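You operate a simulated robot arm through the tools that you are given. There is no shell and no other tool. Be economical: measure what you need, move in short steps, check, and stop when the job is done.

Carry out the task below with a simulated robot arm. There is one attempt and no reset: what you move stays moved.

Task
Let the chain off the binder.
Fine: keeper clear, lever up, binder ring off the post and down beside it, lever over again, keeper back over it. Set down upright: binder ring.
Where things are to end (x, y in the base frame): binder ring within 30 mm of [620, 340].

It is judged by the outcome, as a careful person would: the job done as asked, and still so three seconds after it is handed in. It fails if anything else is knocked over, pushed out of place, dropped, spilled or broken.

Robot
A 7-joint arm with a two-finger parallel gripper, fixed in place. Base frame: the origin is at the foot of the arm, x ahead of it, y to its left, z up. Units: mm, degrees, N and s.
Its first joint turns from -166.0 to 166.0 degrees. Payload 4.4 kg.
Tool frame: the origin (TCP) lies between the finger pads and is the grasp point; the fingertips stand 23 mm ahead of it; z points along the fingers, y is the line along which they close. Largest opening 94 mm; finger width 38, thickness 10; the body of the gripper, 54 by 96 mm, starts 39 mm behind the TCP.
Orientation is that of the tool frame in the base frame, as [roll, pitch, yaw] about the fixed x, y, z axes, in that order (R = Rz(yaw) Ry(pitch) Rx(roll)). With the fingers straight down and closing along the base's y, the tool's x points along the base's -x, its y along +y and its z along -z.

Tools
- The arm moves only by the tool play_rows. Its argument "series" is a list of rows, each a list of 7 numbers: the shift along the base's x, y, z in mm, then the turn, a rotation vector about the base's x, y, z in degrees, then the finger opening in mm, from 0 to 94. In form: [[x, y, z, ax, ay, az, claw], ...]. A call has 1 to 10 rows; each row is the pose to reach, as a shift and turn from the pose commanded when the call began. Rows are played at 5 a second. More than 50 mm and 8.6 degrees between two rows, or a gripper value outside its range, and nothing of the call is played. Where a pose cannot be reached the arm comes as near as it can. A force on the tool above 90 N (or 10 N above the force at the start of the call, whichever is more), or a blocked arm, ends the call early, and 0.2 s more pass. Each finger travels about 72 mm/s and halts on what it meets, pressing with about 20 N; the grip force reading is that of the motor and also rises with nothing between the fingers. The clock runs only during rows and for 0.2 s after the last one: add rows that repeat a pose to give the fingers time. It gives the time, the measured TCP pose, the force on the tool (base axes), the opening and the grip force at its end, in the units of the frame above (readings bear some noise), with the torque about the TCP (base axes, N m) and any sound that the robot's microphone picked up.
- Cameras (640 x 400 px; columns grow to the right, rows downward): "scene" is fixed at [51.3, -648.5, 1722.4]; the picture's right is [0.93, -0.37, 0.00], its down [-0.14, -0.36, -0.92] and it looks along [0.34, 0.86, -0.39] (base axes); focal length 371 px, centre (320, 200). "wrist" rides on the gripper at [86, 16, -75] in the tool frame; the picture's right is [-0.18, 0.98, 0.00], its down [-0.58, -0.11, -0.81] and it looks along [-0.79, -0.15, 0.59] (tool axes); focal length 243 px, centre (320, 200). There is no depth. A picture from a camera that has moved, and an enlarged one, comes with that camera's place and axes in the base frame and with its lens.
- get_image(camera): a new picture of that camera. It takes no simulated time.
- enlarge(camera, box): a new picture of the part [left, top, right, bottom] of that camera's present view, enlarged. It takes no simulated time.
- sign_off(): hands the job in; it is judged then, once.

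Work in short steps. Places have to be worked out from the pictures, the camera data and where the tool is seen: move nearer, look again, correct. Check each grasp and each placing, and mend what went wrong. You have 120 turns and 76 pictures in all, those below and enlarged ones among them. Open the gripper and draw the arm clear of the work before you hand the job in, unless the task says otherwise; then end with one line.

The tools are called as name(argument=value, ...) on one line, values as JSON. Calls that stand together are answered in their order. play_rows: Moves the arm, as the interface text tells. Its arguments: {"type":"object","properties":{"series":{"type":"array"}},"required":["series"]} The other tools are called the same way: get_image (camera) takes a picture; enlarge (camera, box) takes an enlarged picture of a part of a camera's view; sign_off () hands the job in.

At the start:

```text
clock: 0.0
eef_pos: [540.3, 548.2, 1238.7]
orientation: [-180.0, 0.0, -180.0]
contact_force: [0.4, 0.8, 0.5]
ft_torque: [-0.02, -0.01, -0.03]
opening: 94.1
grip_force: 0.0
```

scene: 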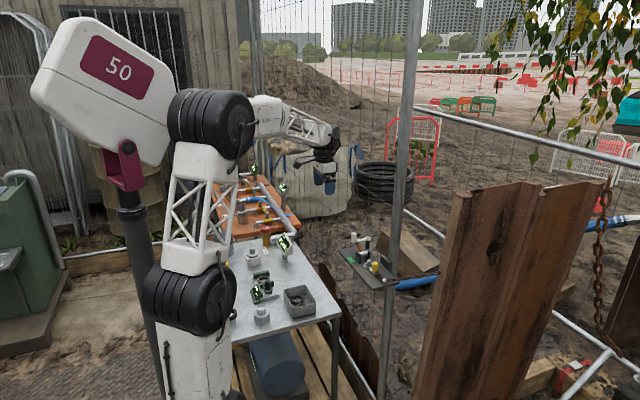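
wrist: 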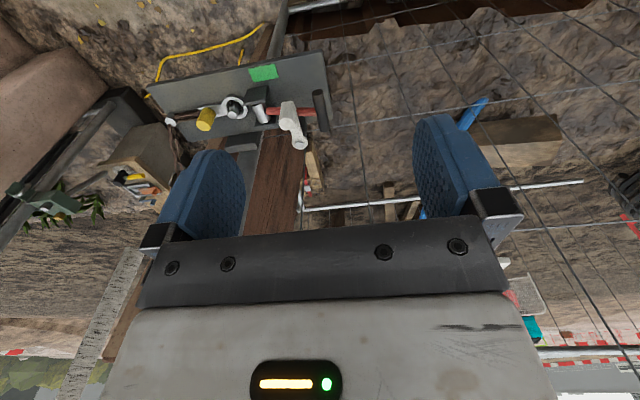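

The wrist picture shows a plate with a yellow-handled device, a post and a red lever; I enlarge both views to identify the binder.

enlarge(camera="wrist", box=[130, 40, 350, 180])

enlarge(camera="scene", box=[320, 210, 440, 300])

enlarge(camera="scene", box=[200, 150, 350, 350])

```text
2.86 times, centred on (240, 110) of wrist
camera zoom: at [453.3, 564.4, 1314.5], right [0.18, 0.98, 0.0], down [0.58, -0.11, 0.81], along [0.79, -0.15, -0.59], focal length 693 px, centre (549, 457)
```

zoom: 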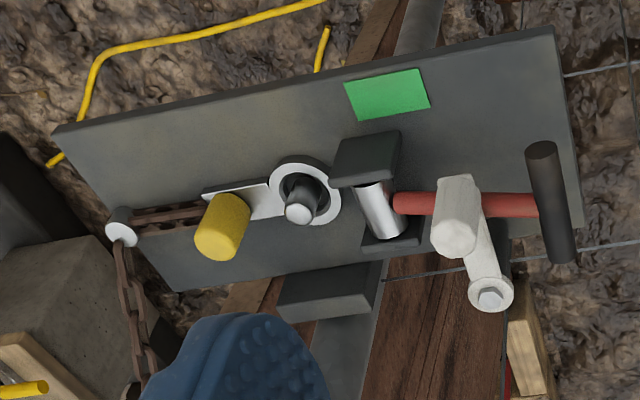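

```text
4.44 times, centred on (380, 255) of scene
camera zoom: at [51.3, -648.5, 1722.4], right [0.93, -0.37, 0.0], down [-0.14, -0.36, -0.92], along [0.34, 0.86, -0.39], focal length 1650 px, centre (53, -44)
```

zoom: 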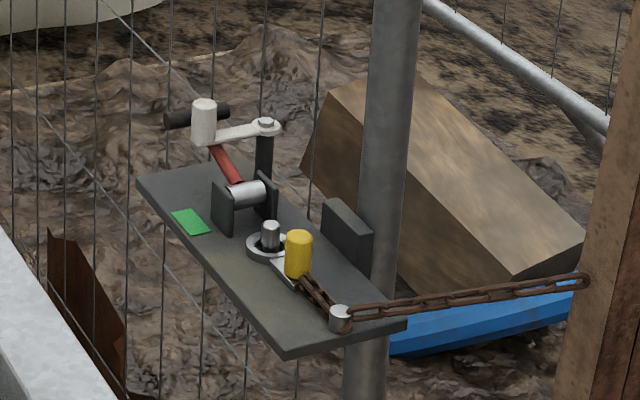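

```text
2.00 times, centred on (275, 250) of scene
camera zoom: at [51.3, -648.5, 1722.4], right [0.93, -0.37, 0.0], down [-0.14, -0.36, -0.92], along [0.34, 0.86, -0.39], focal length 742 px, centre (410, 100)
```

zoom: 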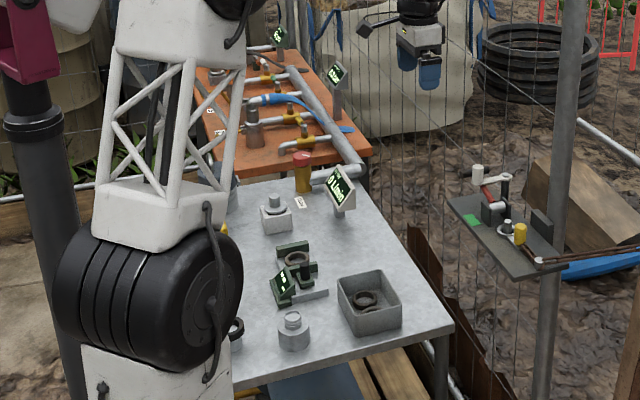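

Triangulating the plate puts its surface near z≈950, with the ring near (655,383) and the peg near (662,260). I move the arm back and down a little for a closer look.

play_rows(series=[[-20, -40, -15, 0, 0, 0, 94], [-40, -80, -30, 0, 0, 0, 94], [-60, -120, -50, 0, 0, 0, 94], [-80, -130, -70, 0, 0, 0, 94]])

get_image(camera="wrist")

```text
clock: 1.0
eef_pos: [458.0, 417.1, 1169.6]
orientation: [-180.0, 0.1, -180.0]
contact_force: [0.5, 0.2, 0.0]
ft_torque: [0.03, 0.01, 0.0]
opening: 93.8
grip_force: 0.0
```

```text
70 pictures are left
camera wrist: at [372.1, 434.2, 1245.3], right [0.18, 0.98, 0.0], down [0.58, -0.11, 0.81], along [0.79, -0.15, -0.59], focal length 243 px, centre (320, 200)
```

wrist: 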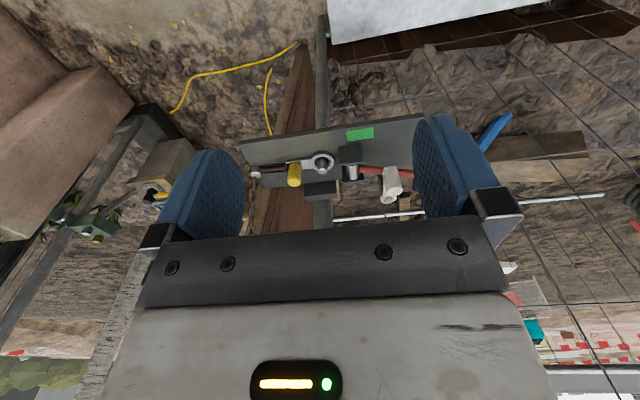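

enlarge(camera="wrist", box=[235, 105, 435, 230])

```text
3.20 times, centred on (335, 168) of wrist
camera zoom: at [372.1, 434.2, 1245.3], right [0.18, 0.98, 0.0], down [0.58, -0.11, 0.81], along [0.79, -0.15, -0.59], focal length 776 px, centre (272, 304)
```

zoom: 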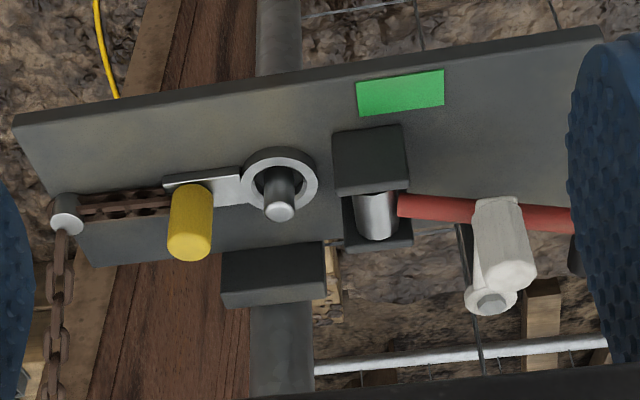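

Estimates: keeper pivot (703,484,1011), keeper knob top (640,485,1045), lever hinge (659,432,984), T‑handle (656,528,1005). I move closer to check the heights of the keeper and lever.

play_rows(series=[[25, 15, -10, 0, 0, 0, 94], [50, 30, -20, 0, 0, 0, 94], [75, 45, -30, 0, 0, 0, 94], [90, 60, -40, 0, 0, 0, 94]])

get_image(camera="wrist")

enlarge(camera="scene", box=[340, 225, 400, 265])

```text
clock: 2.0
eef_pos: [551.8, 478.9, 1129.2]
orientation: [180.0, 0.0, 179.9]
contact_force: [0.0, -1.2, 1.2]
ft_torque: [-0.03, 0.0, 0.02]
opening: 94.3
grip_force: 0.1
```

```text
68 pictures are left
camera wrist: at [464.2, 494.1, 1204.4], right [0.18, 0.98, 0.0], down [0.58, -0.11, 0.81], along [0.79, -0.15, -0.59], focal length 243 px, centre (320, 200)
```

wrist: 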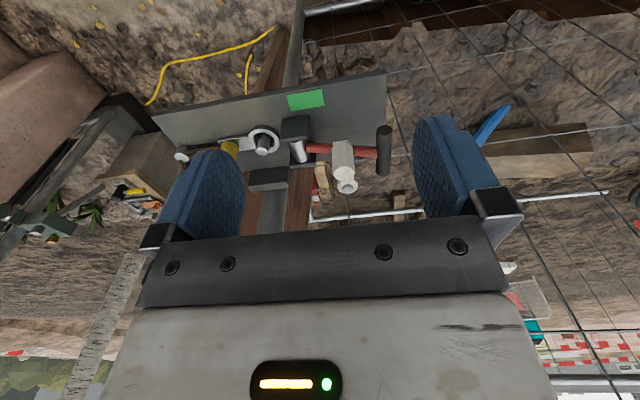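

```text
10.00 times, centred on (370, 245) of scene
camera zoom: at [51.3, -648.5, 1722.4], right [0.93, -0.37, 0.0], down [-0.14, -0.36, -0.92], along [0.34, 0.86, -0.39], focal length 3712 px, centre (-180, -250)
```

zoom: 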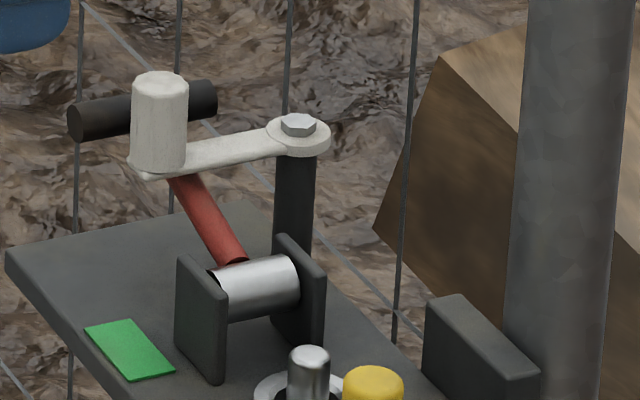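

The keeper arm passes over the lever rod with the T-bar rising behind it, so it should swing toward -y. I enlarge the wrist view to refine the knob position.

enlarge(camera="wrist", box=[220, 70, 420, 200])

```text
3.08 times, centred on (320, 135) of wrist
camera zoom: at [464.2, 494.1, 1204.4], right [0.18, 0.98, 0.0], down [0.58, -0.11, 0.81], along [0.79, -0.15, -0.59], focal length 746 px, centre (320, 400)
```

zoom: 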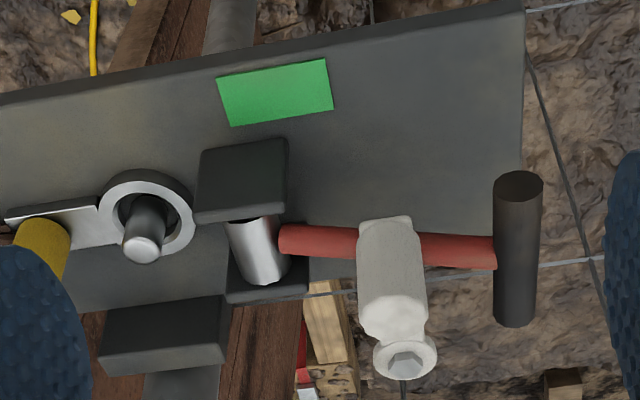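

Knob top refined to (640,485,1044). I move above it with the fingers narrowed, then descend so the tips stay just above the keeper arm.

play_rows(series=[[30, 3, 0, 0, 0, 0, 60], [60, 7, 0, 0, 0, 0, 54], [90, 7, -10, 0, 0, 0, 54], [90, 7, -35, 0, 0, 0, 54], [90, 7, -35, 0, 0, 0, 54]])

get_image(camera="wrist")

enlarge(camera="scene", box=[330, 200, 420, 260])

```text
clock: 3.2
eef_pos: [640.3, 485.2, 1092.6]
orientation: [-180.0, 0.1, -180.0]
contact_force: [0.2, 0.2, -0.1]
ft_torque: [0.01, 0.0, 0.03]
opening: 54.0
grip_force: 0.1
```

```text
65 pictures are left
camera wrist: at [554.7, 501.3, 1169.0], right [0.18, 0.98, 0.0], down [0.58, -0.11, 0.81], along [0.79, -0.15, -0.59], focal length 243 px, centre (320, 200)
```

wrist: 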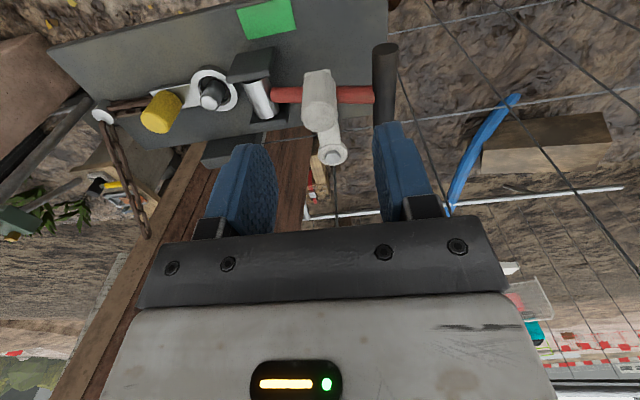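

```text
6.67 times, centred on (375, 230) of scene
camera zoom: at [51.3, -648.5, 1722.4], right [0.93, -0.37, 0.0], down [-0.14, -0.36, -0.92], along [0.34, 0.86, -0.39], focal length 2475 px, centre (-47, 0)
```

zoom: 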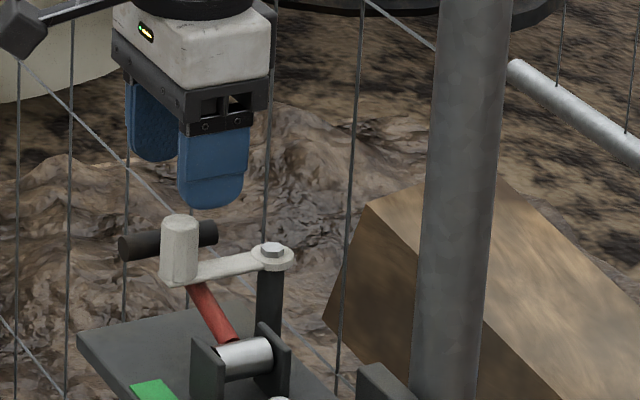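

Fingers straddle the knob as intended; descend to z≈1040 and close gently.

play_rows(series=[[0, 0, -25, 0, 0, 0, 54], [0, 0, -50, 0, 0, 0, 54], [0, 0, -53, 0, 0, 0, 54], [0, 0, -53, 0, 0, 0, 30], [0, 0, -53, 0, 0, 0, 20], [0, 0, -53, 0, 0, 0, 20]])

```text
clock: 4.6
eef_pos: [639.8, 484.9, 1042.2]
orientation: [-180.0, 0.0, 179.9]
contact_force: [-0.2, 0.1, -1.5]
ft_torque: [0.02, 0.01, 0.0]
opening: 21.2
grip_force: 1.0
```

The fingers hold the knob (about 21 mm wide). Swing it on a 63 mm arc toward -y, first 30°.

play_rows(series=[[0, 0, 0, 0, 0, 0, 18], [0.3, -5.5, 0, 0, 0, 0, 18], [1, -10.9, 0, 0, 0, 0, 18], [2.2, -16.3, 0, 0, 0, 0, 18], [3.8, -21.5, 0, 0, 0, 0, 18], [5.9, -26.6, 0, 0, 0, 0, 18], [8.4, -31.5, 0, 0, 0, 0, 18]])

get_image(camera="wrist")

```text
clock: 6.2
eef_pos: [648.9, 454.3, 1041.9]
orientation: [179.9, 0.1, 180.0]
contact_force: [-1.4, 2.0, 0.5]
ft_torque: [0.53, 0.14, 0.06]
opening: 20.7
grip_force: 44.7
```

```text
63 pictures are left
camera wrist: at [562.5, 470.5, 1117.5], right [0.18, 0.98, 0.0], down [0.58, -0.11, 0.81], along [0.79, -0.15, -0.59], focal length 243 px, centre (320, 200)
```

wrist: 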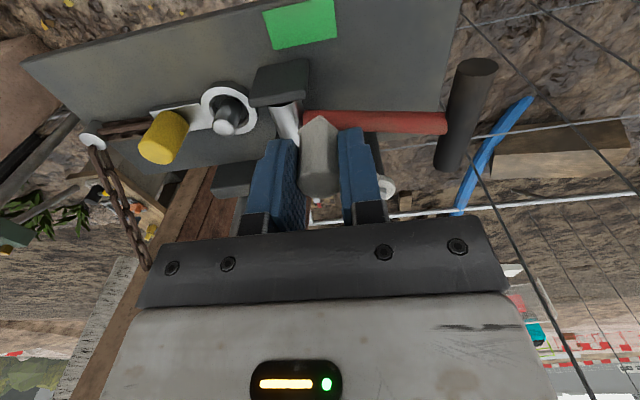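

It swings freely. Continue the arc to about 85°.

play_rows(series=[[3, -4.6, 0, 0, 0, 0, 18], [6.3, -9, 0, 0, 0, 0, 18], [10, -13.1, 0, 0, 0, 0, 18], [14.1, -16.8, 0, 0, 0, 0, 18], [18.5, -20.1, 0, 0, 0, 0, 18], [23.1, -23.1, 0, 0, 0, 0, 18], [28, -25.6, 0, 0, 0, 0, 18], [33.1, -27.7, 0, 0, 0, 0, 18], [38.3, -29.4, 0, 0, 0, 0, 18], [45, -30.8, 0, 0, 0, 0, 18]])

get_image(camera="wrist")

enlarge(camera="scene", box=[330, 200, 420, 260])

```text
clock: 8.4
eef_pos: [692.0, 424.1, 1040.0]
orientation: [180.0, 0.0, 180.0]
contact_force: [-7.3, 21.6, -1.6]
ft_torque: [0.17, -0.01, -0.21]
opening: 27.0
grip_force: 10.2
```

```text
62 pictures are left
camera wrist: at [606.7, 439.5, 1116.8], right [0.18, 0.98, 0.0], down [0.58, -0.11, 0.81], along [0.79, -0.15, -0.59], focal length 243 px, centre (320, 200)
```

wrist: 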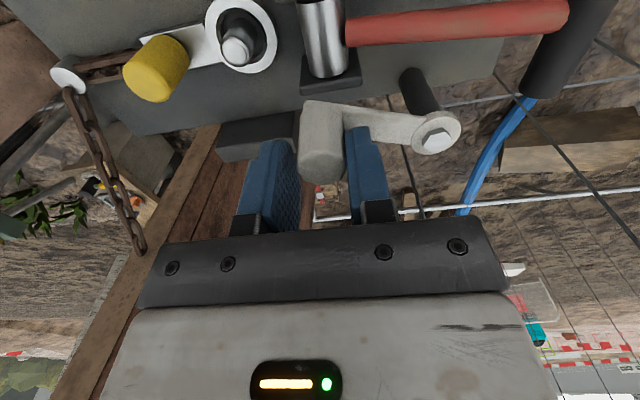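

```text
6.67 times, centred on (375, 230) of scene
camera zoom: at [51.3, -648.5, 1722.4], right [0.93, -0.37, 0.0], down [-0.14, -0.36, -0.92], along [0.34, 0.86, -0.39], focal length 2475 px, centre (-47, 0)
```

zoom: 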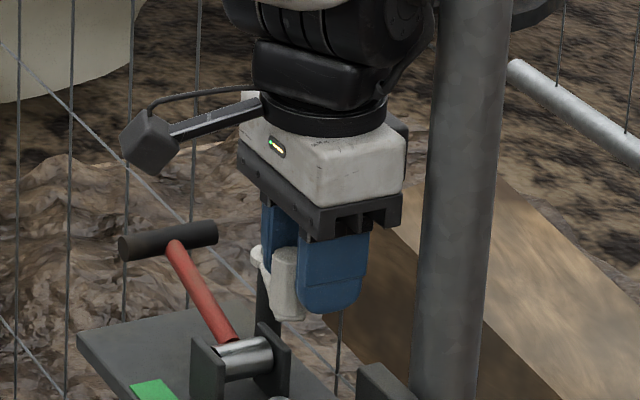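

The keeper is at about 80°, clear of the lever. I open the fingers and rise straight up.

play_rows(series=[[0, 0, 0, 0, 0, 0, 40], [0, 0, 2, 0, 0, 0, 45], [0, 0, 25, 0, 0, 0, 45], [0, 0, 65, 0, 0, 0, 45], [-20, 0, 95, 0, 0, 0, 45], [-60, 20, 95, 0, 0, 0, 45], [-100, 40, 95, 0, 0, 0, 45]])

get_image(camera="wrist")

enlarge(camera="scene", box=[340, 225, 400, 265])

```text
clock: 10.0
eef_pos: [594.4, 461.8, 1134.1]
orientation: [-179.9, 0.0, 179.9]
contact_force: [-0.3, 0.2, 0.3]
ft_torque: [-0.06, 0.01, 0.01]
opening: 44.9
grip_force: 0.1
```

```text
60 pictures are left
camera wrist: at [508.4, 478.3, 1208.5], right [0.18, 0.98, 0.0], down [0.58, -0.11, 0.81], along [0.79, -0.15, -0.59], focal length 243 px, centre (320, 200)
```

wrist: 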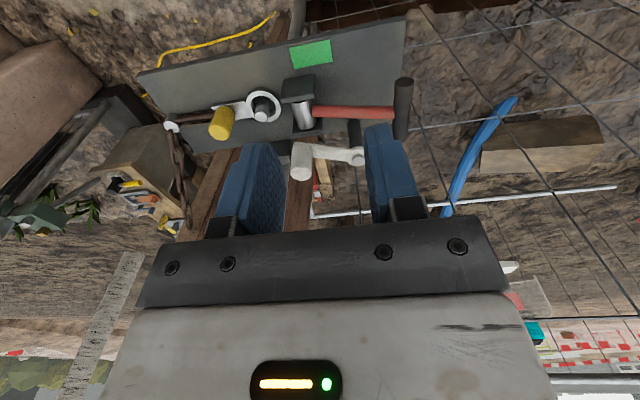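

```text
10.00 times, centred on (370, 245) of scene
camera zoom: at [51.3, -648.5, 1722.4], right [0.93, -0.37, 0.0], down [-0.14, -0.36, -0.92], along [0.34, 0.86, -0.39], focal length 3712 px, centre (-180, -250)
```

zoom: 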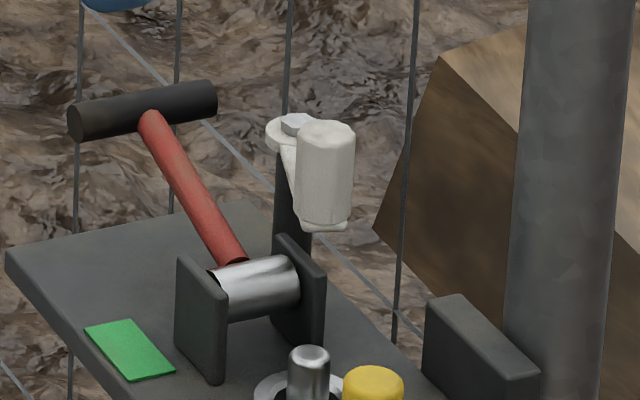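

The keeper settled at about 70°, knob at roughly (680,427). I'll give it a gentle nudge in +x with closed fingers to see whether it goes further clear.

play_rows(series=[[20, -20, 0, 0, 0, 0, 10], [42, -36, -30, 0, 0, 0, 0], [42, -36, -70, 0, 0, 0, 0], [42, -36, -93, 0, 0, 0, 0], [50, -36, -93, 0, 0, 0, 0], [56, -36, -93, 0, 0, 0, 0], [62, -36, -93, 0, 0, 0, 0], [68, -36, -93, 0, 0, 0, 0], [72, -36, -93, 0, 0, 0, 0]])

enlarge(camera="scene", box=[340, 225, 400, 265])

```text
clock: 11.7
eef_pos: [652.2, 426.7, 1043.4]
orientation: [-179.7, -0.5, -179.9]
contact_force: [-48.8, -1.1, 16.7]
ft_torque: [-0.03, -0.24, -0.02]
opening: 0.1
grip_force: 19.9
stopped in row 8: the force on the tool passed its limit (the readings are from after the stop); the commanded pose is now the measured one
```

```text
10.00 times, centred on (370, 245) of scene
camera zoom: at [51.3, -648.5, 1722.4], right [0.93, -0.37, 0.0], down [-0.14, -0.36, -0.92], along [0.34, 0.86, -0.39], focal length 3712 px, centre (-180, -250)
```

zoom: 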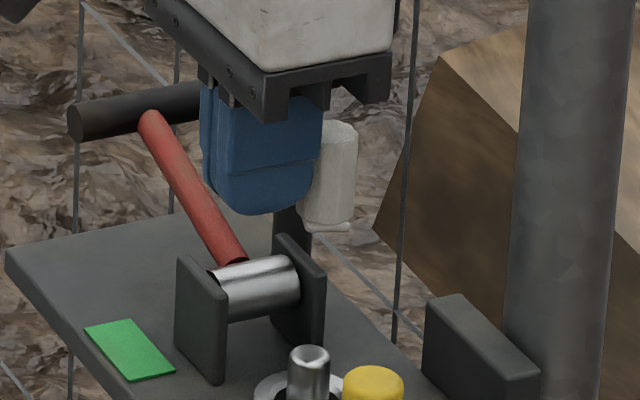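

That is the keeper's end stop (about 70°), so it is fully clear. I back off, rise and go over the -x half of the T-bar, near (627,529).

play_rows(series=[[-12, 0, 0, 0, 0, 0, 0], [-14, 0, 30, 0, 0, 0, 0], [-14, 0, 60, 0, 0, 0, 20], [-20, 35, 60, 0, 0, 0, 40], [-25, 70, 60, 0, 0, 0, 40], [-25, 102, 60, 0, 0, 0, 40], [-25, 102, 45, 0, 0, 0, 40]])

get_image(camera="wrist")

enlarge(camera="scene", box=[330, 200, 420, 260])

```text
clock: 13.3
eef_pos: [627.9, 526.6, 1088.6]
orientation: [-179.8, -0.5, -180.0]
contact_force: [-0.1, 0.1, -0.1]
ft_torque: [0.03, 0.02, -0.02]
opening: 39.8
grip_force: 0.1
```

```text
57 pictures are left
camera wrist: at [542.8, 544.3, 1163.8], right [0.18, 0.98, 0.0], down [0.59, -0.11, 0.8], along [0.79, -0.15, -0.6], focal length 243 px, centre (320, 200)
```

wrist: 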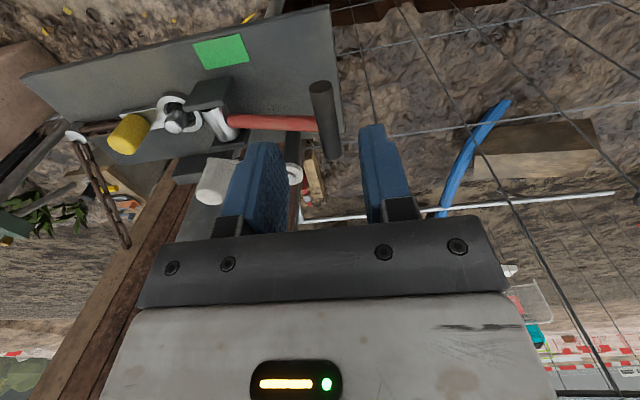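

```text
6.67 times, centred on (375, 230) of scene
camera zoom: at [51.3, -648.5, 1722.4], right [0.93, -0.37, 0.0], down [-0.14, -0.36, -0.92], along [0.34, 0.86, -0.39], focal length 2475 px, centre (-47, 0)
```

zoom: 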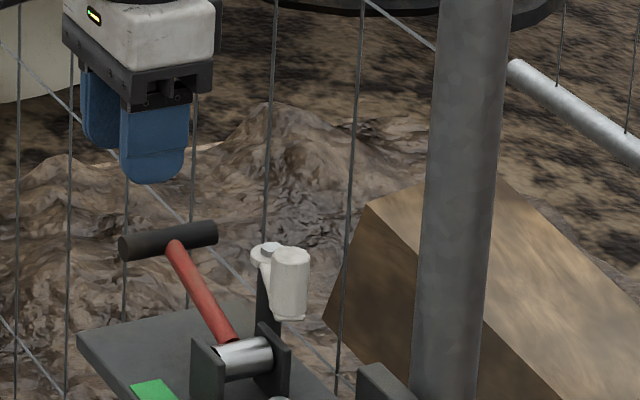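

The T-bar near end sits at (628,528), z≈1005. Descend so its -x half lies between the pads and close.

play_rows(series=[[0, 1.5, -35, 0, 0, 0, 40], [0, 1.5, -65, 0, 0, 0, 40], [0, 1.5, -82, 0, 0, 0, 40], [0, 1.5, -82, 0, 0, 0, 25], [0, 1.5, -82, 0, 0, 0, 12], [0, 1.5, -82, 0, 0, 0, 12]])

get_image(camera="wrist")

enlarge(camera="scene", box=[330, 210, 405, 260])

```text
clock: 14.7
eef_pos: [628.6, 528.4, 1005.9]
orientation: [-179.8, -0.5, -179.9]
contact_force: [-1.3, -9.4, -0.7]
ft_torque: [-0.01, -0.04, -0.13]
opening: 15.4
grip_force: 44.5
```

```text
55 pictures are left
camera wrist: at [542.0, 544.8, 1082.2], right [0.18, 0.98, 0.0], down [0.59, -0.11, 0.8], along [0.79, -0.15, -0.6], focal length 243 px, centre (320, 200)
```

wrist: 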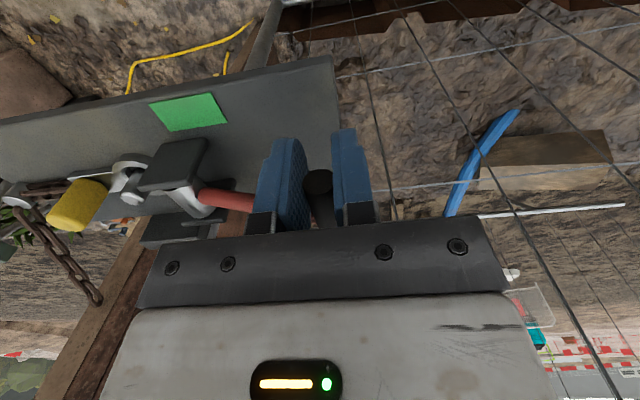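

```text
8.00 times, centred on (368, 235) of scene
camera zoom: at [51.3, -648.5, 1722.4], right [0.93, -0.37, 0.0], down [-0.14, -0.36, -0.92], along [0.34, 0.86, -0.39], focal length 2970 px, centre (-60, -80)
```

zoom: 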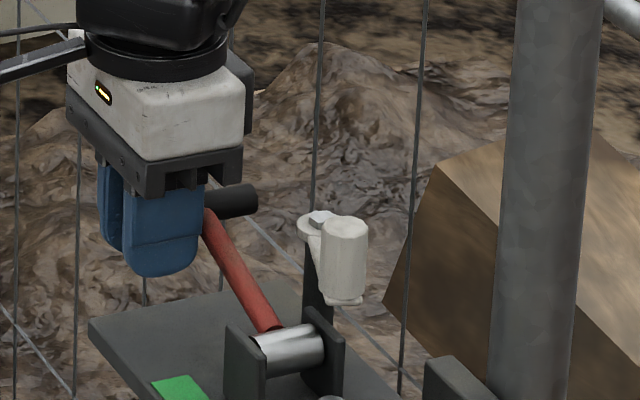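

The bar (15 mm) is gripped. Raise the lever on a 99 mm arc about the hinge (y≈432, z≈983), a first part up to ~40°.

play_rows(series=[[0, -1.4, 5.5, 0, 0, 0, 12], [0, -3.4, 10.9, 0, 0, 0, 12], [0, -5.6, 16.5, 0, 0, 0, 12], [0, -8.2, 21.9, 0, 0, 0, 12], [0, -11, 27.2, 0, 0, 0, 12], [0, -14.3, 32.4, 0, 0, 0, 12], [0, -17.8, 37.2, 0, 0, 0, 12]])

enlarge(camera="scene", box=[330, 200, 405, 250])

```text
clock: 16.3
eef_pos: [629.2, 512.2, 1044.7]
orientation: [-180.0, -0.3, 179.9]
contact_force: [12.7, 2.2, -6.0]
ft_torque: [0.48, 0.02, -0.08]
opening: 15.6
grip_force: 44.9
```

```text
8.00 times, centred on (368, 225) of scene
camera zoom: at [51.3, -648.5, 1722.4], right [0.93, -0.37, 0.0], down [-0.14, -0.36, -0.92], along [0.34, 0.86, -0.39], focal length 2970 px, centre (-60, 0)
```

zoom: 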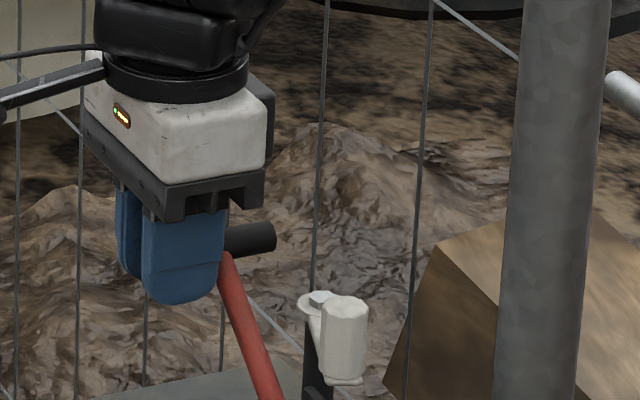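

Low forces, lever rising. Continue toward vertical.

play_rows(series=[[0, -3.9, 4.7, 0, 0, 0, 12], [0, -8.6, 9.8, 0, 0, 0, 12], [0, -13, 13.9, 0, 0, 0, 12], [0, -17.6, 17.8, 0, 0, 0, 12], [0, -22.5, 21.4, 0, 0, 0, 12], [0, -27.6, 24.7, 0, 0, 0, 12], [0, -32.9, 27.6, 0, 0, 0, 12], [0, -38.3, 30.2, 0, 0, 0, 12], [0, -44, 32.5, 0, 0, 0, 12], [0, -49.7, 34.5, 0, 0, 0, 12]])

enlarge(camera="scene", box=[330, 200, 405, 250])

```text
clock: 18.5
eef_pos: [629.1, 461.5, 1076.8]
orientation: [-179.8, -0.4, 179.9]
contact_force: [-6.4, 9.3, 13.8]
ft_torque: [0.43, -0.1, 0.03]
opening: 15.8
grip_force: 45.1
```

```text
8.00 times, centred on (368, 225) of scene
camera zoom: at [51.3, -648.5, 1722.4], right [0.93, -0.37, 0.0], down [-0.14, -0.36, -0.92], along [0.34, 0.86, -0.39], focal length 2970 px, centre (-60, 0)
```

zoom: 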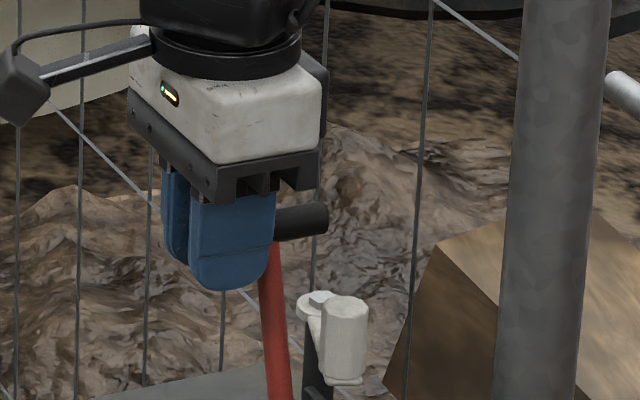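

About 73°; continue past vertical watching for an end stop.

play_rows(series=[[0, -5.8, 1.5, 0, 0, 0, 12], [0, -11.7, 2.8, 0, 0, 0, 12], [0, -17.7, 3.6, 0, 0, 0, 12], [0, -23.7, 4.2, 0, 0, 0, 12], [0, -29.7, 4.3, 0, 0, 0, 12], [0, -35.8, 4.1, 0, 0, 0, 12]])

enlarge(camera="scene", box=[330, 200, 420, 260])

```text
clock: 19.9
eef_pos: [627.5, 427.8, 1080.3]
orientation: [-179.8, -0.3, -179.9]
contact_force: [12.0, 47.8, -0.6]
ft_torque: [0.43, 0.04, 0.08]
opening: 15.6
grip_force: 45.0
```

```text
6.67 times, centred on (375, 230) of scene
camera zoom: at [51.3, -648.5, 1722.4], right [0.93, -0.37, 0.0], down [-0.14, -0.36, -0.92], along [0.34, 0.86, -0.39], focal length 2475 px, centre (-47, 0)
```

zoom: 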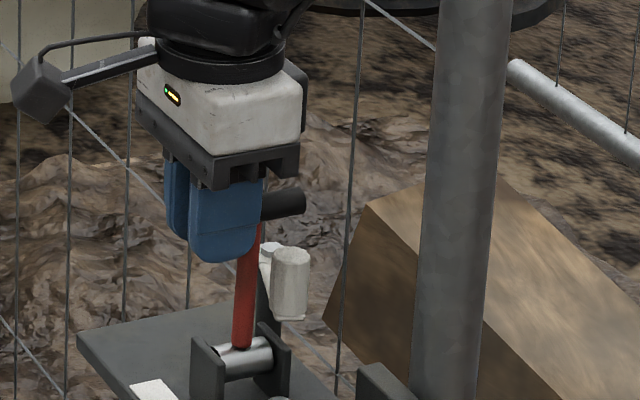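

Reached the end stop just past vertical, and the green indicator turned white. Release and rise, then check the lever stays up.

play_rows(series=[[0, 3, 0, 0, 0, 0, 12], [0, 3, 0, 0, 0, 0, 30], [0, 3, 0, 0, 0, 0, 40], [0, 3, 20, 0, 0, 0, 40], [-10, 3, 55, 0, 0, 0, 40], [-50, -20, 60, 0, 0, 0, 60], [-90, -45, 40, 0, 0, 0, 90]])

get_image(camera="wrist")

enlarge(camera="scene", box=[340, 220, 415, 270])

```text
refused: row 7 steps farther than a row can; nothing moved
```

```text
50 pictures are left
camera wrist: at [543.2, 443.9, 1157.5], right [0.18, 0.98, 0.0], down [0.59, -0.11, 0.8], along [0.79, -0.15, -0.6], focal length 243 px, centre (320, 200)
```

wrist: 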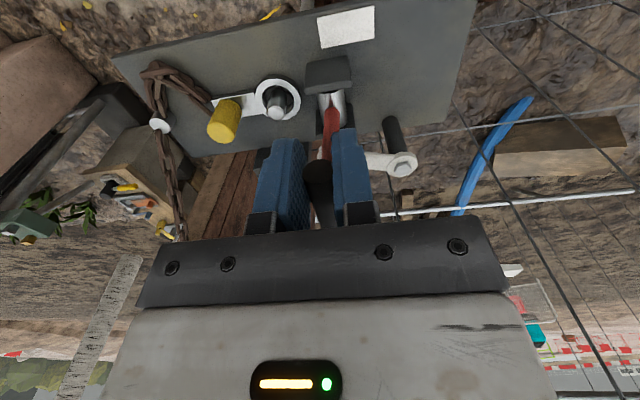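

```text
8.00 times, centred on (378, 245) of scene
camera zoom: at [51.3, -648.5, 1722.4], right [0.93, -0.37, 0.0], down [-0.14, -0.36, -0.92], along [0.34, 0.86, -0.39], focal length 2970 px, centre (-140, -160)
```

zoom: 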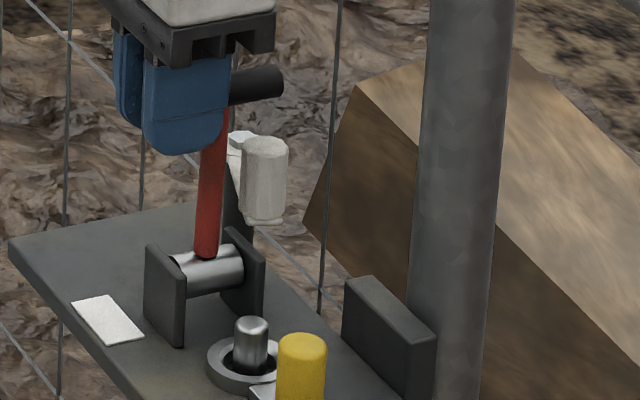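

The step was too long and was refused; the chain has gone slack. I repeat with shorter rows.

play_rows(series=[[0, 3, 0, 0, 0, 0, 12], [0, 3, 0, 0, 0, 0, 30], [0, 3, 0, 0, 0, 0, 40], [0, 3, 20, 0, 0, 0, 40], [-10, 3, 55, 0, 0, 0, 40], [-40, -10, 60, 0, 0, 0, 60], [-70, -30, 50, 0, 0, 0, 80], [-95, -50, 35, 0, 0, 0, 90]])

get_image(camera="wrist")

enlarge(camera="scene", box=[345, 230, 420, 280])

```text
clock: 21.7
eef_pos: [532.3, 376.6, 1115.3]
orientation: [-179.9, -0.4, -180.0]
contact_force: [0.2, 0.6, 0.1]
ft_torque: [-0.01, -0.01, -0.01]
opening: 89.9
grip_force: 0.1
```

```text
48 pictures are left
camera wrist: at [446.7, 393.0, 1192.7], right [0.18, 0.98, 0.0], down [0.59, -0.11, 0.8], along [0.79, -0.15, -0.6], focal length 243 px, centre (320, 200)
```

wrist: 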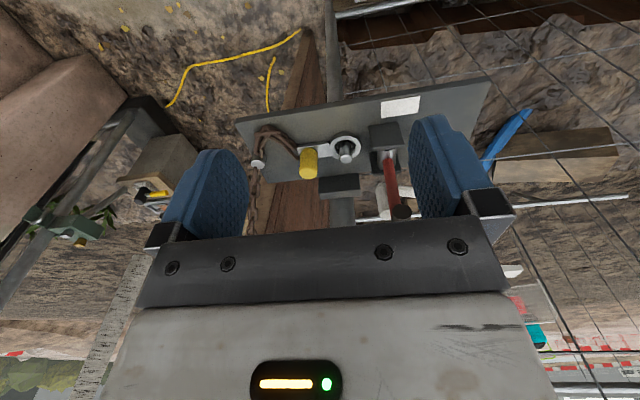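

```text
8.00 times, centred on (382, 255) of scene
camera zoom: at [51.3, -648.5, 1722.4], right [0.93, -0.37, 0.0], down [-0.14, -0.36, -0.92], along [0.34, 0.86, -0.39], focal length 2970 px, centre (-180, -240)
```

zoom: 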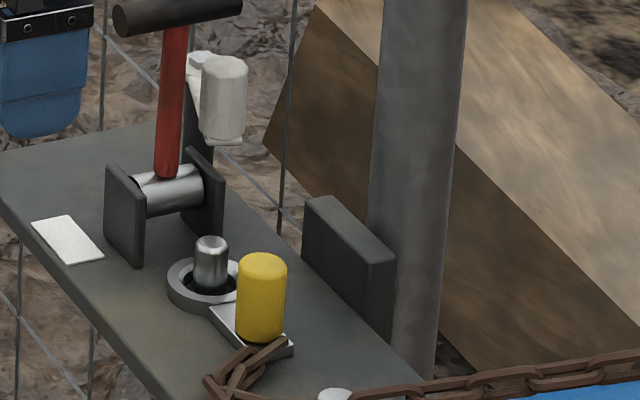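

The lever stays up and the chain is slack. I enlarge the wrist view to locate the yellow grip, ring and post.

enlarge(camera="wrist", box=[230, 85, 430, 225])

```text
2.86 times, centred on (330, 155) of wrist
camera zoom: at [446.7, 393.0, 1192.7], right [0.18, 0.98, 0.0], down [0.59, -0.11, 0.8], along [0.79, -0.15, -0.6], focal length 693 px, centre (291, 329)
```

zoom: 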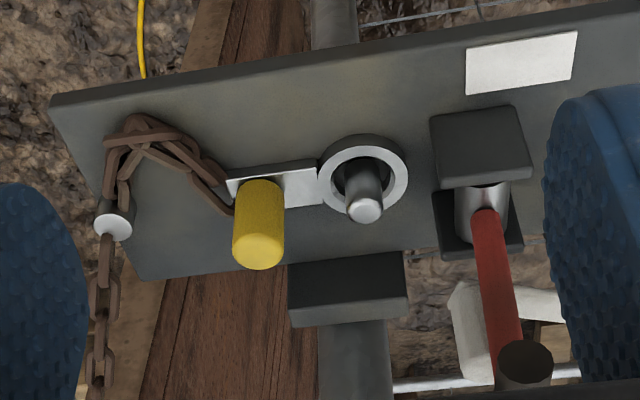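

Yellow grip top is at about (655,340,992), ring/post centre (655,385), post top z≈977. I move above the grip with a 40 mm opening.

play_rows(series=[[30, -10, -10, 0, 0, 0, 70], [60, -20, -20, 0, 0, 0, 50], [90, -30, -35, 0, 0, 0, 42], [115, -36.5, -50, 0, 0, 0, 42], [122.5, -36.5, -65, 0, 0, 0, 42], [122.5, -36.5, -75, 0, 0, 0, 42]])

get_image(camera="wrist")

enlarge(camera="scene", box=[345, 220, 435, 280])

```text
clock: 23.1
eef_pos: [656.0, 338.9, 1040.7]
orientation: [-179.8, -0.4, 180.0]
contact_force: [-0.2, 0.2, -0.1]
ft_torque: [-0.01, 0.0, 0.0]
opening: 41.9
grip_force: 0.1
```

```text
45 pictures are left
camera wrist: at [570.2, 355.6, 1117.1], right [0.18, 0.98, 0.0], down [0.59, -0.11, 0.8], along [0.79, -0.15, -0.6], focal length 243 px, centre (320, 200)
```

wrist: 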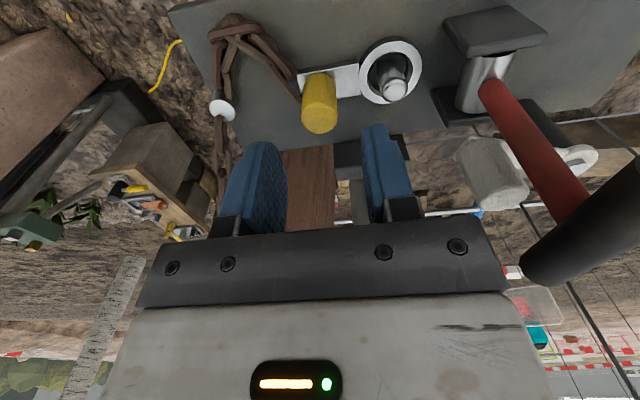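

```text
6.67 times, centred on (390, 250) of scene
camera zoom: at [51.3, -648.5, 1722.4], right [0.93, -0.37, 0.0], down [-0.14, -0.36, -0.92], along [0.34, 0.86, -0.39], focal length 2475 px, centre (-147, -133)
```

zoom: 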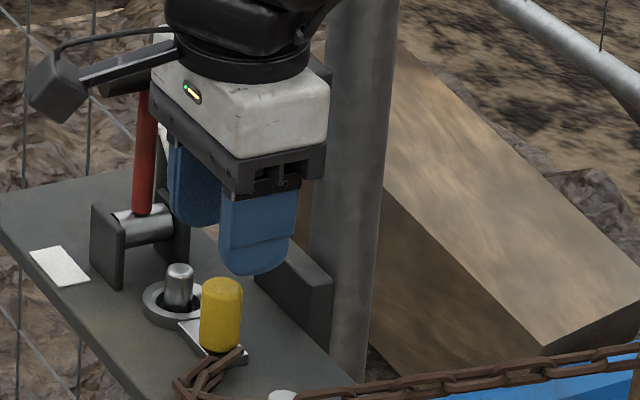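

Aligned in y; descend to z≈990 and close on the yellow grip.

play_rows(series=[[0, 0.5, -20, 0, 0, 0, 42], [0, 0.5, -40, 0, 0, 0, 42], [0, 0.5, -51, 0, 0, 0, 42], [0, 0.5, -51, 0, 0, 0, 30], [0, 0.5, -51, 0, 0, 0, 18], [0, 0.5, -51, 0, 0, 0, 18], [0, 0.5, -51, 0, 0, 0, 18]])

get_image(camera="wrist")

```text
clock: 24.7
eef_pos: [656.8, 340.8, 991.8]
orientation: [-179.8, -0.4, 180.0]
contact_force: [-0.1, 0.3, 0.2]
ft_torque: [-0.01, -0.03, -0.04]
opening: 20.4
grip_force: 20.5
```

```text
43 pictures are left
camera wrist: at [569.1, 356.6, 1067.1], right [0.18, 0.98, 0.0], down [0.59, -0.11, 0.8], along [0.79, -0.15, -0.6], focal length 243 px, centre (320, 200)
```

wrist: 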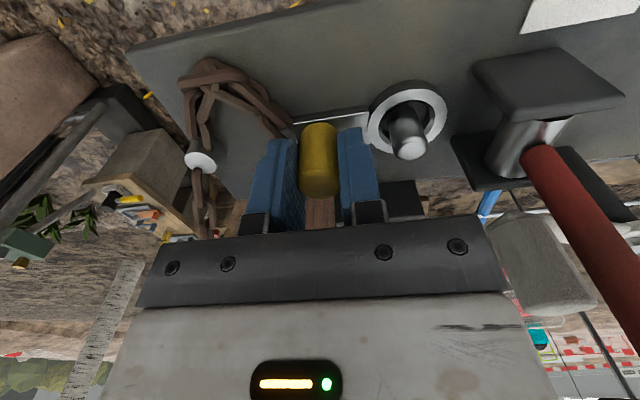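

Held at 20 mm. Lift straight up slowly and check the ring stays level.

play_rows(series=[[0, 0, 0, 0, 0, 0, 8], [0, 0, 4, 0, 0, 0, 8], [0, 0, 8, 0, 0, 0, 8], [0, 0, 13, 0, 0, 0, 8], [0, 0, 18, 0, 0, 0, 8]])

get_image(camera="wrist")

enlarge(camera="scene", box=[345, 230, 420, 280])

```text
clock: 25.9
eef_pos: [656.5, 339.9, 1007.8]
orientation: [-179.7, -0.3, -180.0]
contact_force: [0.6, -0.1, -0.1]
ft_torque: [-0.02, 0.02, -0.01]
opening: 20.6
grip_force: 20.1
```

```text
42 pictures are left
camera wrist: at [570.0, 356.3, 1084.1], right [0.18, 0.98, 0.0], down [0.59, -0.11, 0.8], along [0.79, -0.15, -0.6], focal length 243 px, centre (320, 200)
```

wrist: 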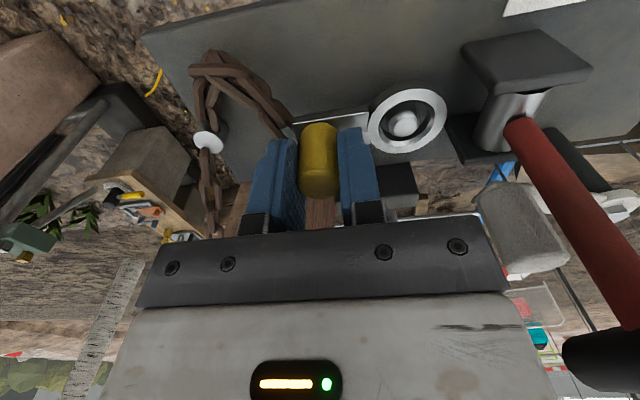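

```text
8.00 times, centred on (382, 255) of scene
camera zoom: at [51.3, -648.5, 1722.4], right [0.93, -0.37, 0.0], down [-0.14, -0.36, -0.92], along [0.34, 0.86, -0.39], focal length 2970 px, centre (-180, -240)
```

zoom: 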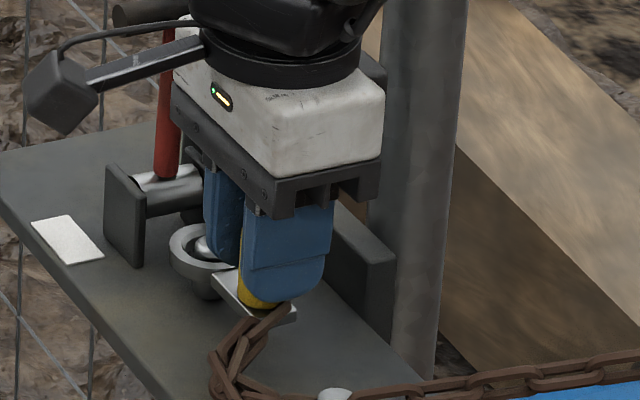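

The ring lifts level. Raise it above the post top, then shift by (-35,-30) at height.

play_rows(series=[[0, 0, 8, 0, 0, 0, 8], [0, 0, 16, 0, 0, 0, 8], [0, 0, 24, 0, 0, 0, 8], [-8, -7, 24, 0, 0, 0, 8], [-17, -15, 24, 0, 0, 0, 8], [-26, -23, 24, 0, 0, 0, 8], [-35, -30, 24, 0, 0, 0, 8]])

get_image(camera="wrist")

enlarge(camera="scene", box=[345, 230, 420, 280])

```text
clock: 27.5
eef_pos: [622.1, 308.2, 1032.8]
orientation: [-179.9, -0.4, 179.9]
contact_force: [-0.4, -0.2, 0.2]
ft_torque: [-0.02, -0.02, 0.0]
opening: 20.5
grip_force: 20.2
```

```text
40 pictures are left
camera wrist: at [536.1, 325.8, 1108.3], right [0.18, 0.98, 0.0], down [0.59, -0.11, 0.8], along [0.79, -0.15, -0.6], focal length 243 px, centre (320, 200)
```

wrist: 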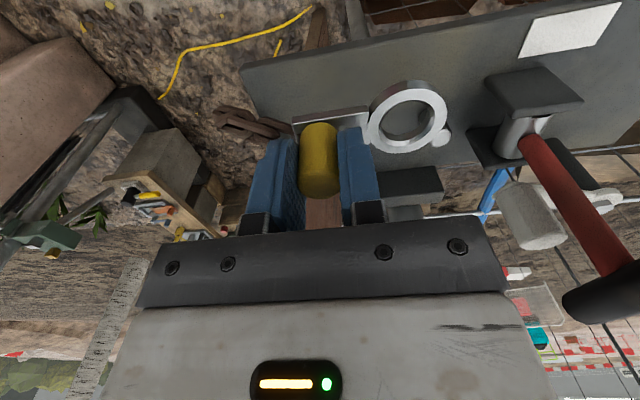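

```text
8.00 times, centred on (382, 255) of scene
camera zoom: at [51.3, -648.5, 1722.4], right [0.93, -0.37, 0.0], down [-0.14, -0.36, -0.92], along [0.34, 0.86, -0.39], focal length 2970 px, centre (-180, -240)
```

zoom: 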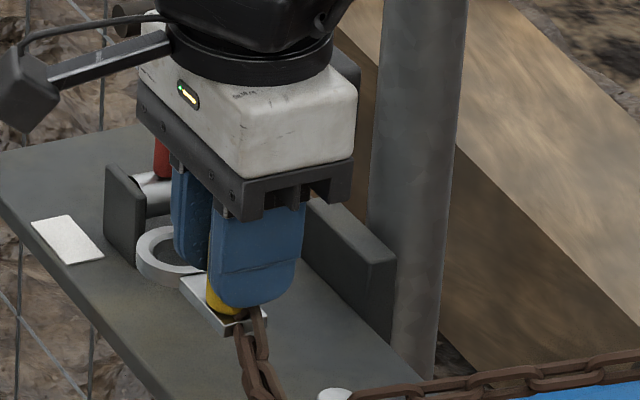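

Ring is over about (620,356), clear of the post. Lower it 41 mm slowly and watch for contact.

play_rows(series=[[0, 0, -10, 0, 0, 0, 8], [0, 0, -20, 0, 0, 0, 8], [0, 0, -28, 0, 0, 0, 8], [0, 0, -34, 0, 0, 0, 8], [0, 0, -38, 0, 0, 0, 8], [0, 0, -41, 0, 0, 0, 8]])

get_image(camera="wrist")

enlarge(camera="scene", box=[345, 230, 420, 280])

```text
clock: 28.9
eef_pos: [620.1, 309.5, 991.6]
orientation: [-179.8, -0.5, -180.0]
contact_force: [1.0, -0.6, -0.9]
ft_torque: [0.05, -0.01, 0.03]
opening: 20.4
grip_force: 19.8
```

```text
38 pictures are left
camera wrist: at [535.4, 326.6, 1067.5], right [0.18, 0.98, 0.0], down [0.59, -0.11, 0.8], along [0.79, -0.15, -0.6], focal length 243 px, centre (320, 200)
```

wrist: 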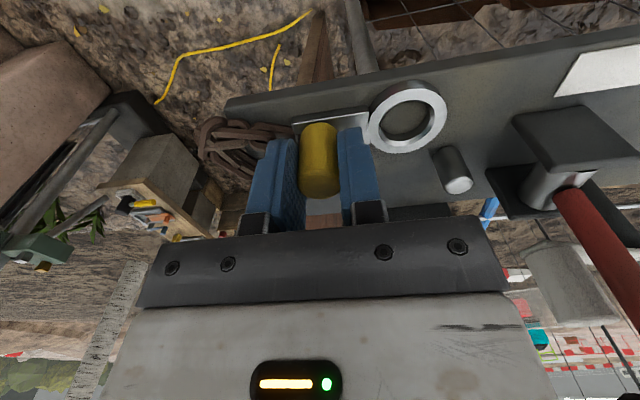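

```text
8.00 times, centred on (382, 255) of scene
camera zoom: at [51.3, -648.5, 1722.4], right [0.93, -0.37, 0.0], down [-0.14, -0.36, -0.92], along [0.34, 0.86, -0.39], focal length 2970 px, centre (-180, -240)
```

zoom: 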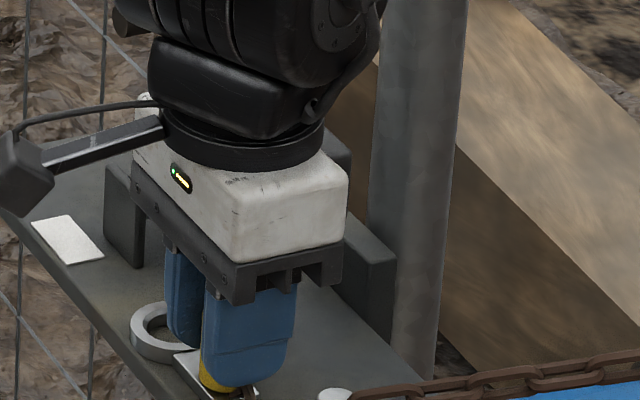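

Nearly seated; lower a touch more until the plate is felt, then check.

play_rows(series=[[0, 0, -1, 0, 0, 0, 8], [0, 0, -2, 0, 0, 0, 8]])

```text
clock: 29.5
eef_pos: [621.7, 310.7, 989.7]
orientation: [-179.9, -0.3, -180.0]
contact_force: [-1.4, -4.8, 14.6]
ft_torque: [-0.02, 0.02, 0.02]
opening: 20.9
grip_force: 19.9
```

Contact felt (15 N upward), so it is seated. Release gently and rise.

play_rows(series=[[0, 0, 1, 0, 0, 0, 22], [0, 0, 1, 0, 0, 0, 30], [0, 0, 1, 0, 0, 0, 38], [0, 0, 1, 0, 0, 0, 42], [0, 0, 20, 0, 0, 0, 42], [0, 0, 60, 0, 0, 0, 42], [-30, 10, 95, 0, 0, 0, 42], [-60, 30, 110, 0, 0, 0, 42], [-80, 60, 110, 0, 0, 0, 42]])

get_image(camera="wrist")

enlarge(camera="scene", box=[345, 220, 435, 280])

```text
clock: 31.5
eef_pos: [540.5, 369.5, 1100.9]
orientation: [-179.8, -0.5, -180.0]
contact_force: [0.3, 0.2, -0.2]
ft_torque: [-0.02, -0.06, 0.01]
opening: 41.9
grip_force: 0.0
```

```text
36 pictures are left
camera wrist: at [455.5, 385.6, 1176.0], right [0.18, 0.98, 0.0], down [0.59, -0.11, 0.8], along [0.79, -0.15, -0.6], focal length 243 px, centre (320, 200)
```

wrist: 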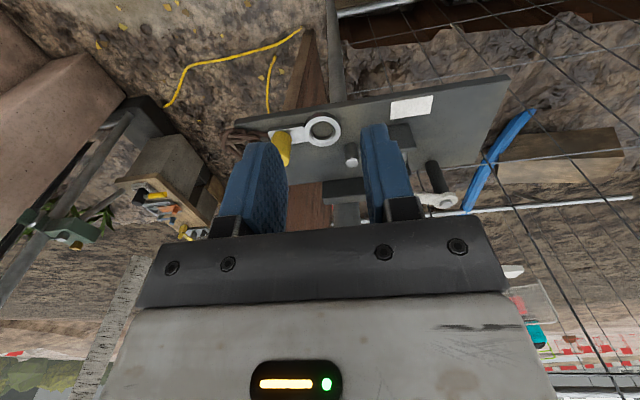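

```text
6.67 times, centred on (390, 250) of scene
camera zoom: at [51.3, -648.5, 1722.4], right [0.93, -0.37, 0.0], down [-0.14, -0.36, -0.92], along [0.34, 0.86, -0.39], focal length 2475 px, centre (-147, -133)
```

zoom: 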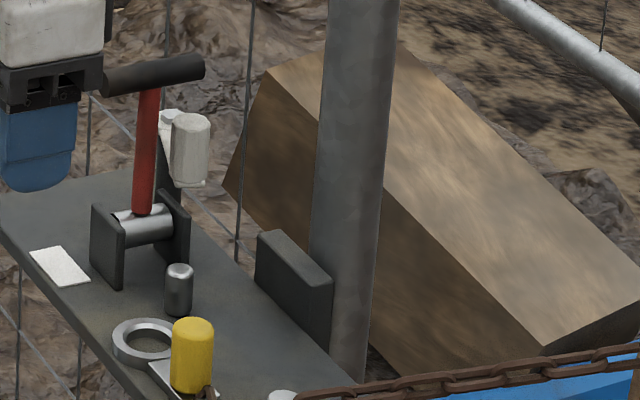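

The ring lies flat with its centre near (621,356) and the grip at (620,311). To be safe about which point counts as the ring's position, I'll re-grip and shift it 7 mm in +y so both lie well within 30 mm.

play_rows(series=[[20, -30, 0, 0, 0, 0, 42], [50, -50, -15, 0, 0, 0, 42], [80, -60, -50, 0, 0, 0, 42], [80, -60, -90, 0, 0, 0, 42], [80, -60, -108, 0, 0, 0, 42], [80, -60, -108, 0, 0, 0, 28], [80, -60, -108, 0, 0, 0, 15], [80, -60, -108, 0, 0, 0, 8]])

play_rows(series=[[0, 0, 3, 0, 0, 0, 8], [0, 0, 6, 0, 0, 0, 8], [0, 4, 6, 0, 0, 0, 8], [0, 7, 6, 0, 0, 0, 8], [0, 7, 3, 0, 0, 0, 8], [0, 7, 0, 0, 0, 0, 8], [0, 7, -1.5, 0, 0, 0, 8]])

get_image(camera="wrist")

```text
clock: 33.3
eef_pos: [621.5, 308.7, 990.0]
orientation: [-179.9, -0.4, 180.0]
contact_force: [0.7, 0.1, 0.4]
ft_torque: [0.01, 0.03, 0.03]
opening: 20.6
grip_force: 20.1
```

```text
clock: 34.9
eef_pos: [621.6, 316.3, 990.6]
orientation: [180.0, -0.4, -180.0]
contact_force: [-0.9, -1.3, 15.2]
ft_torque: [0.06, 0.03, 0.04]
opening: 20.8
grip_force: 20.4
```

```text
34 pictures are left
camera wrist: at [535.5, 333.4, 1066.6], right [0.18, 0.98, 0.0], down [0.59, -0.11, 0.8], along [0.79, -0.15, -0.6], focal length 243 px, centre (320, 200)
```

wrist: 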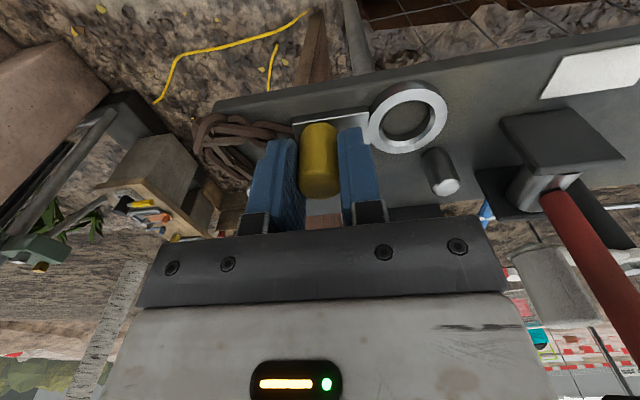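

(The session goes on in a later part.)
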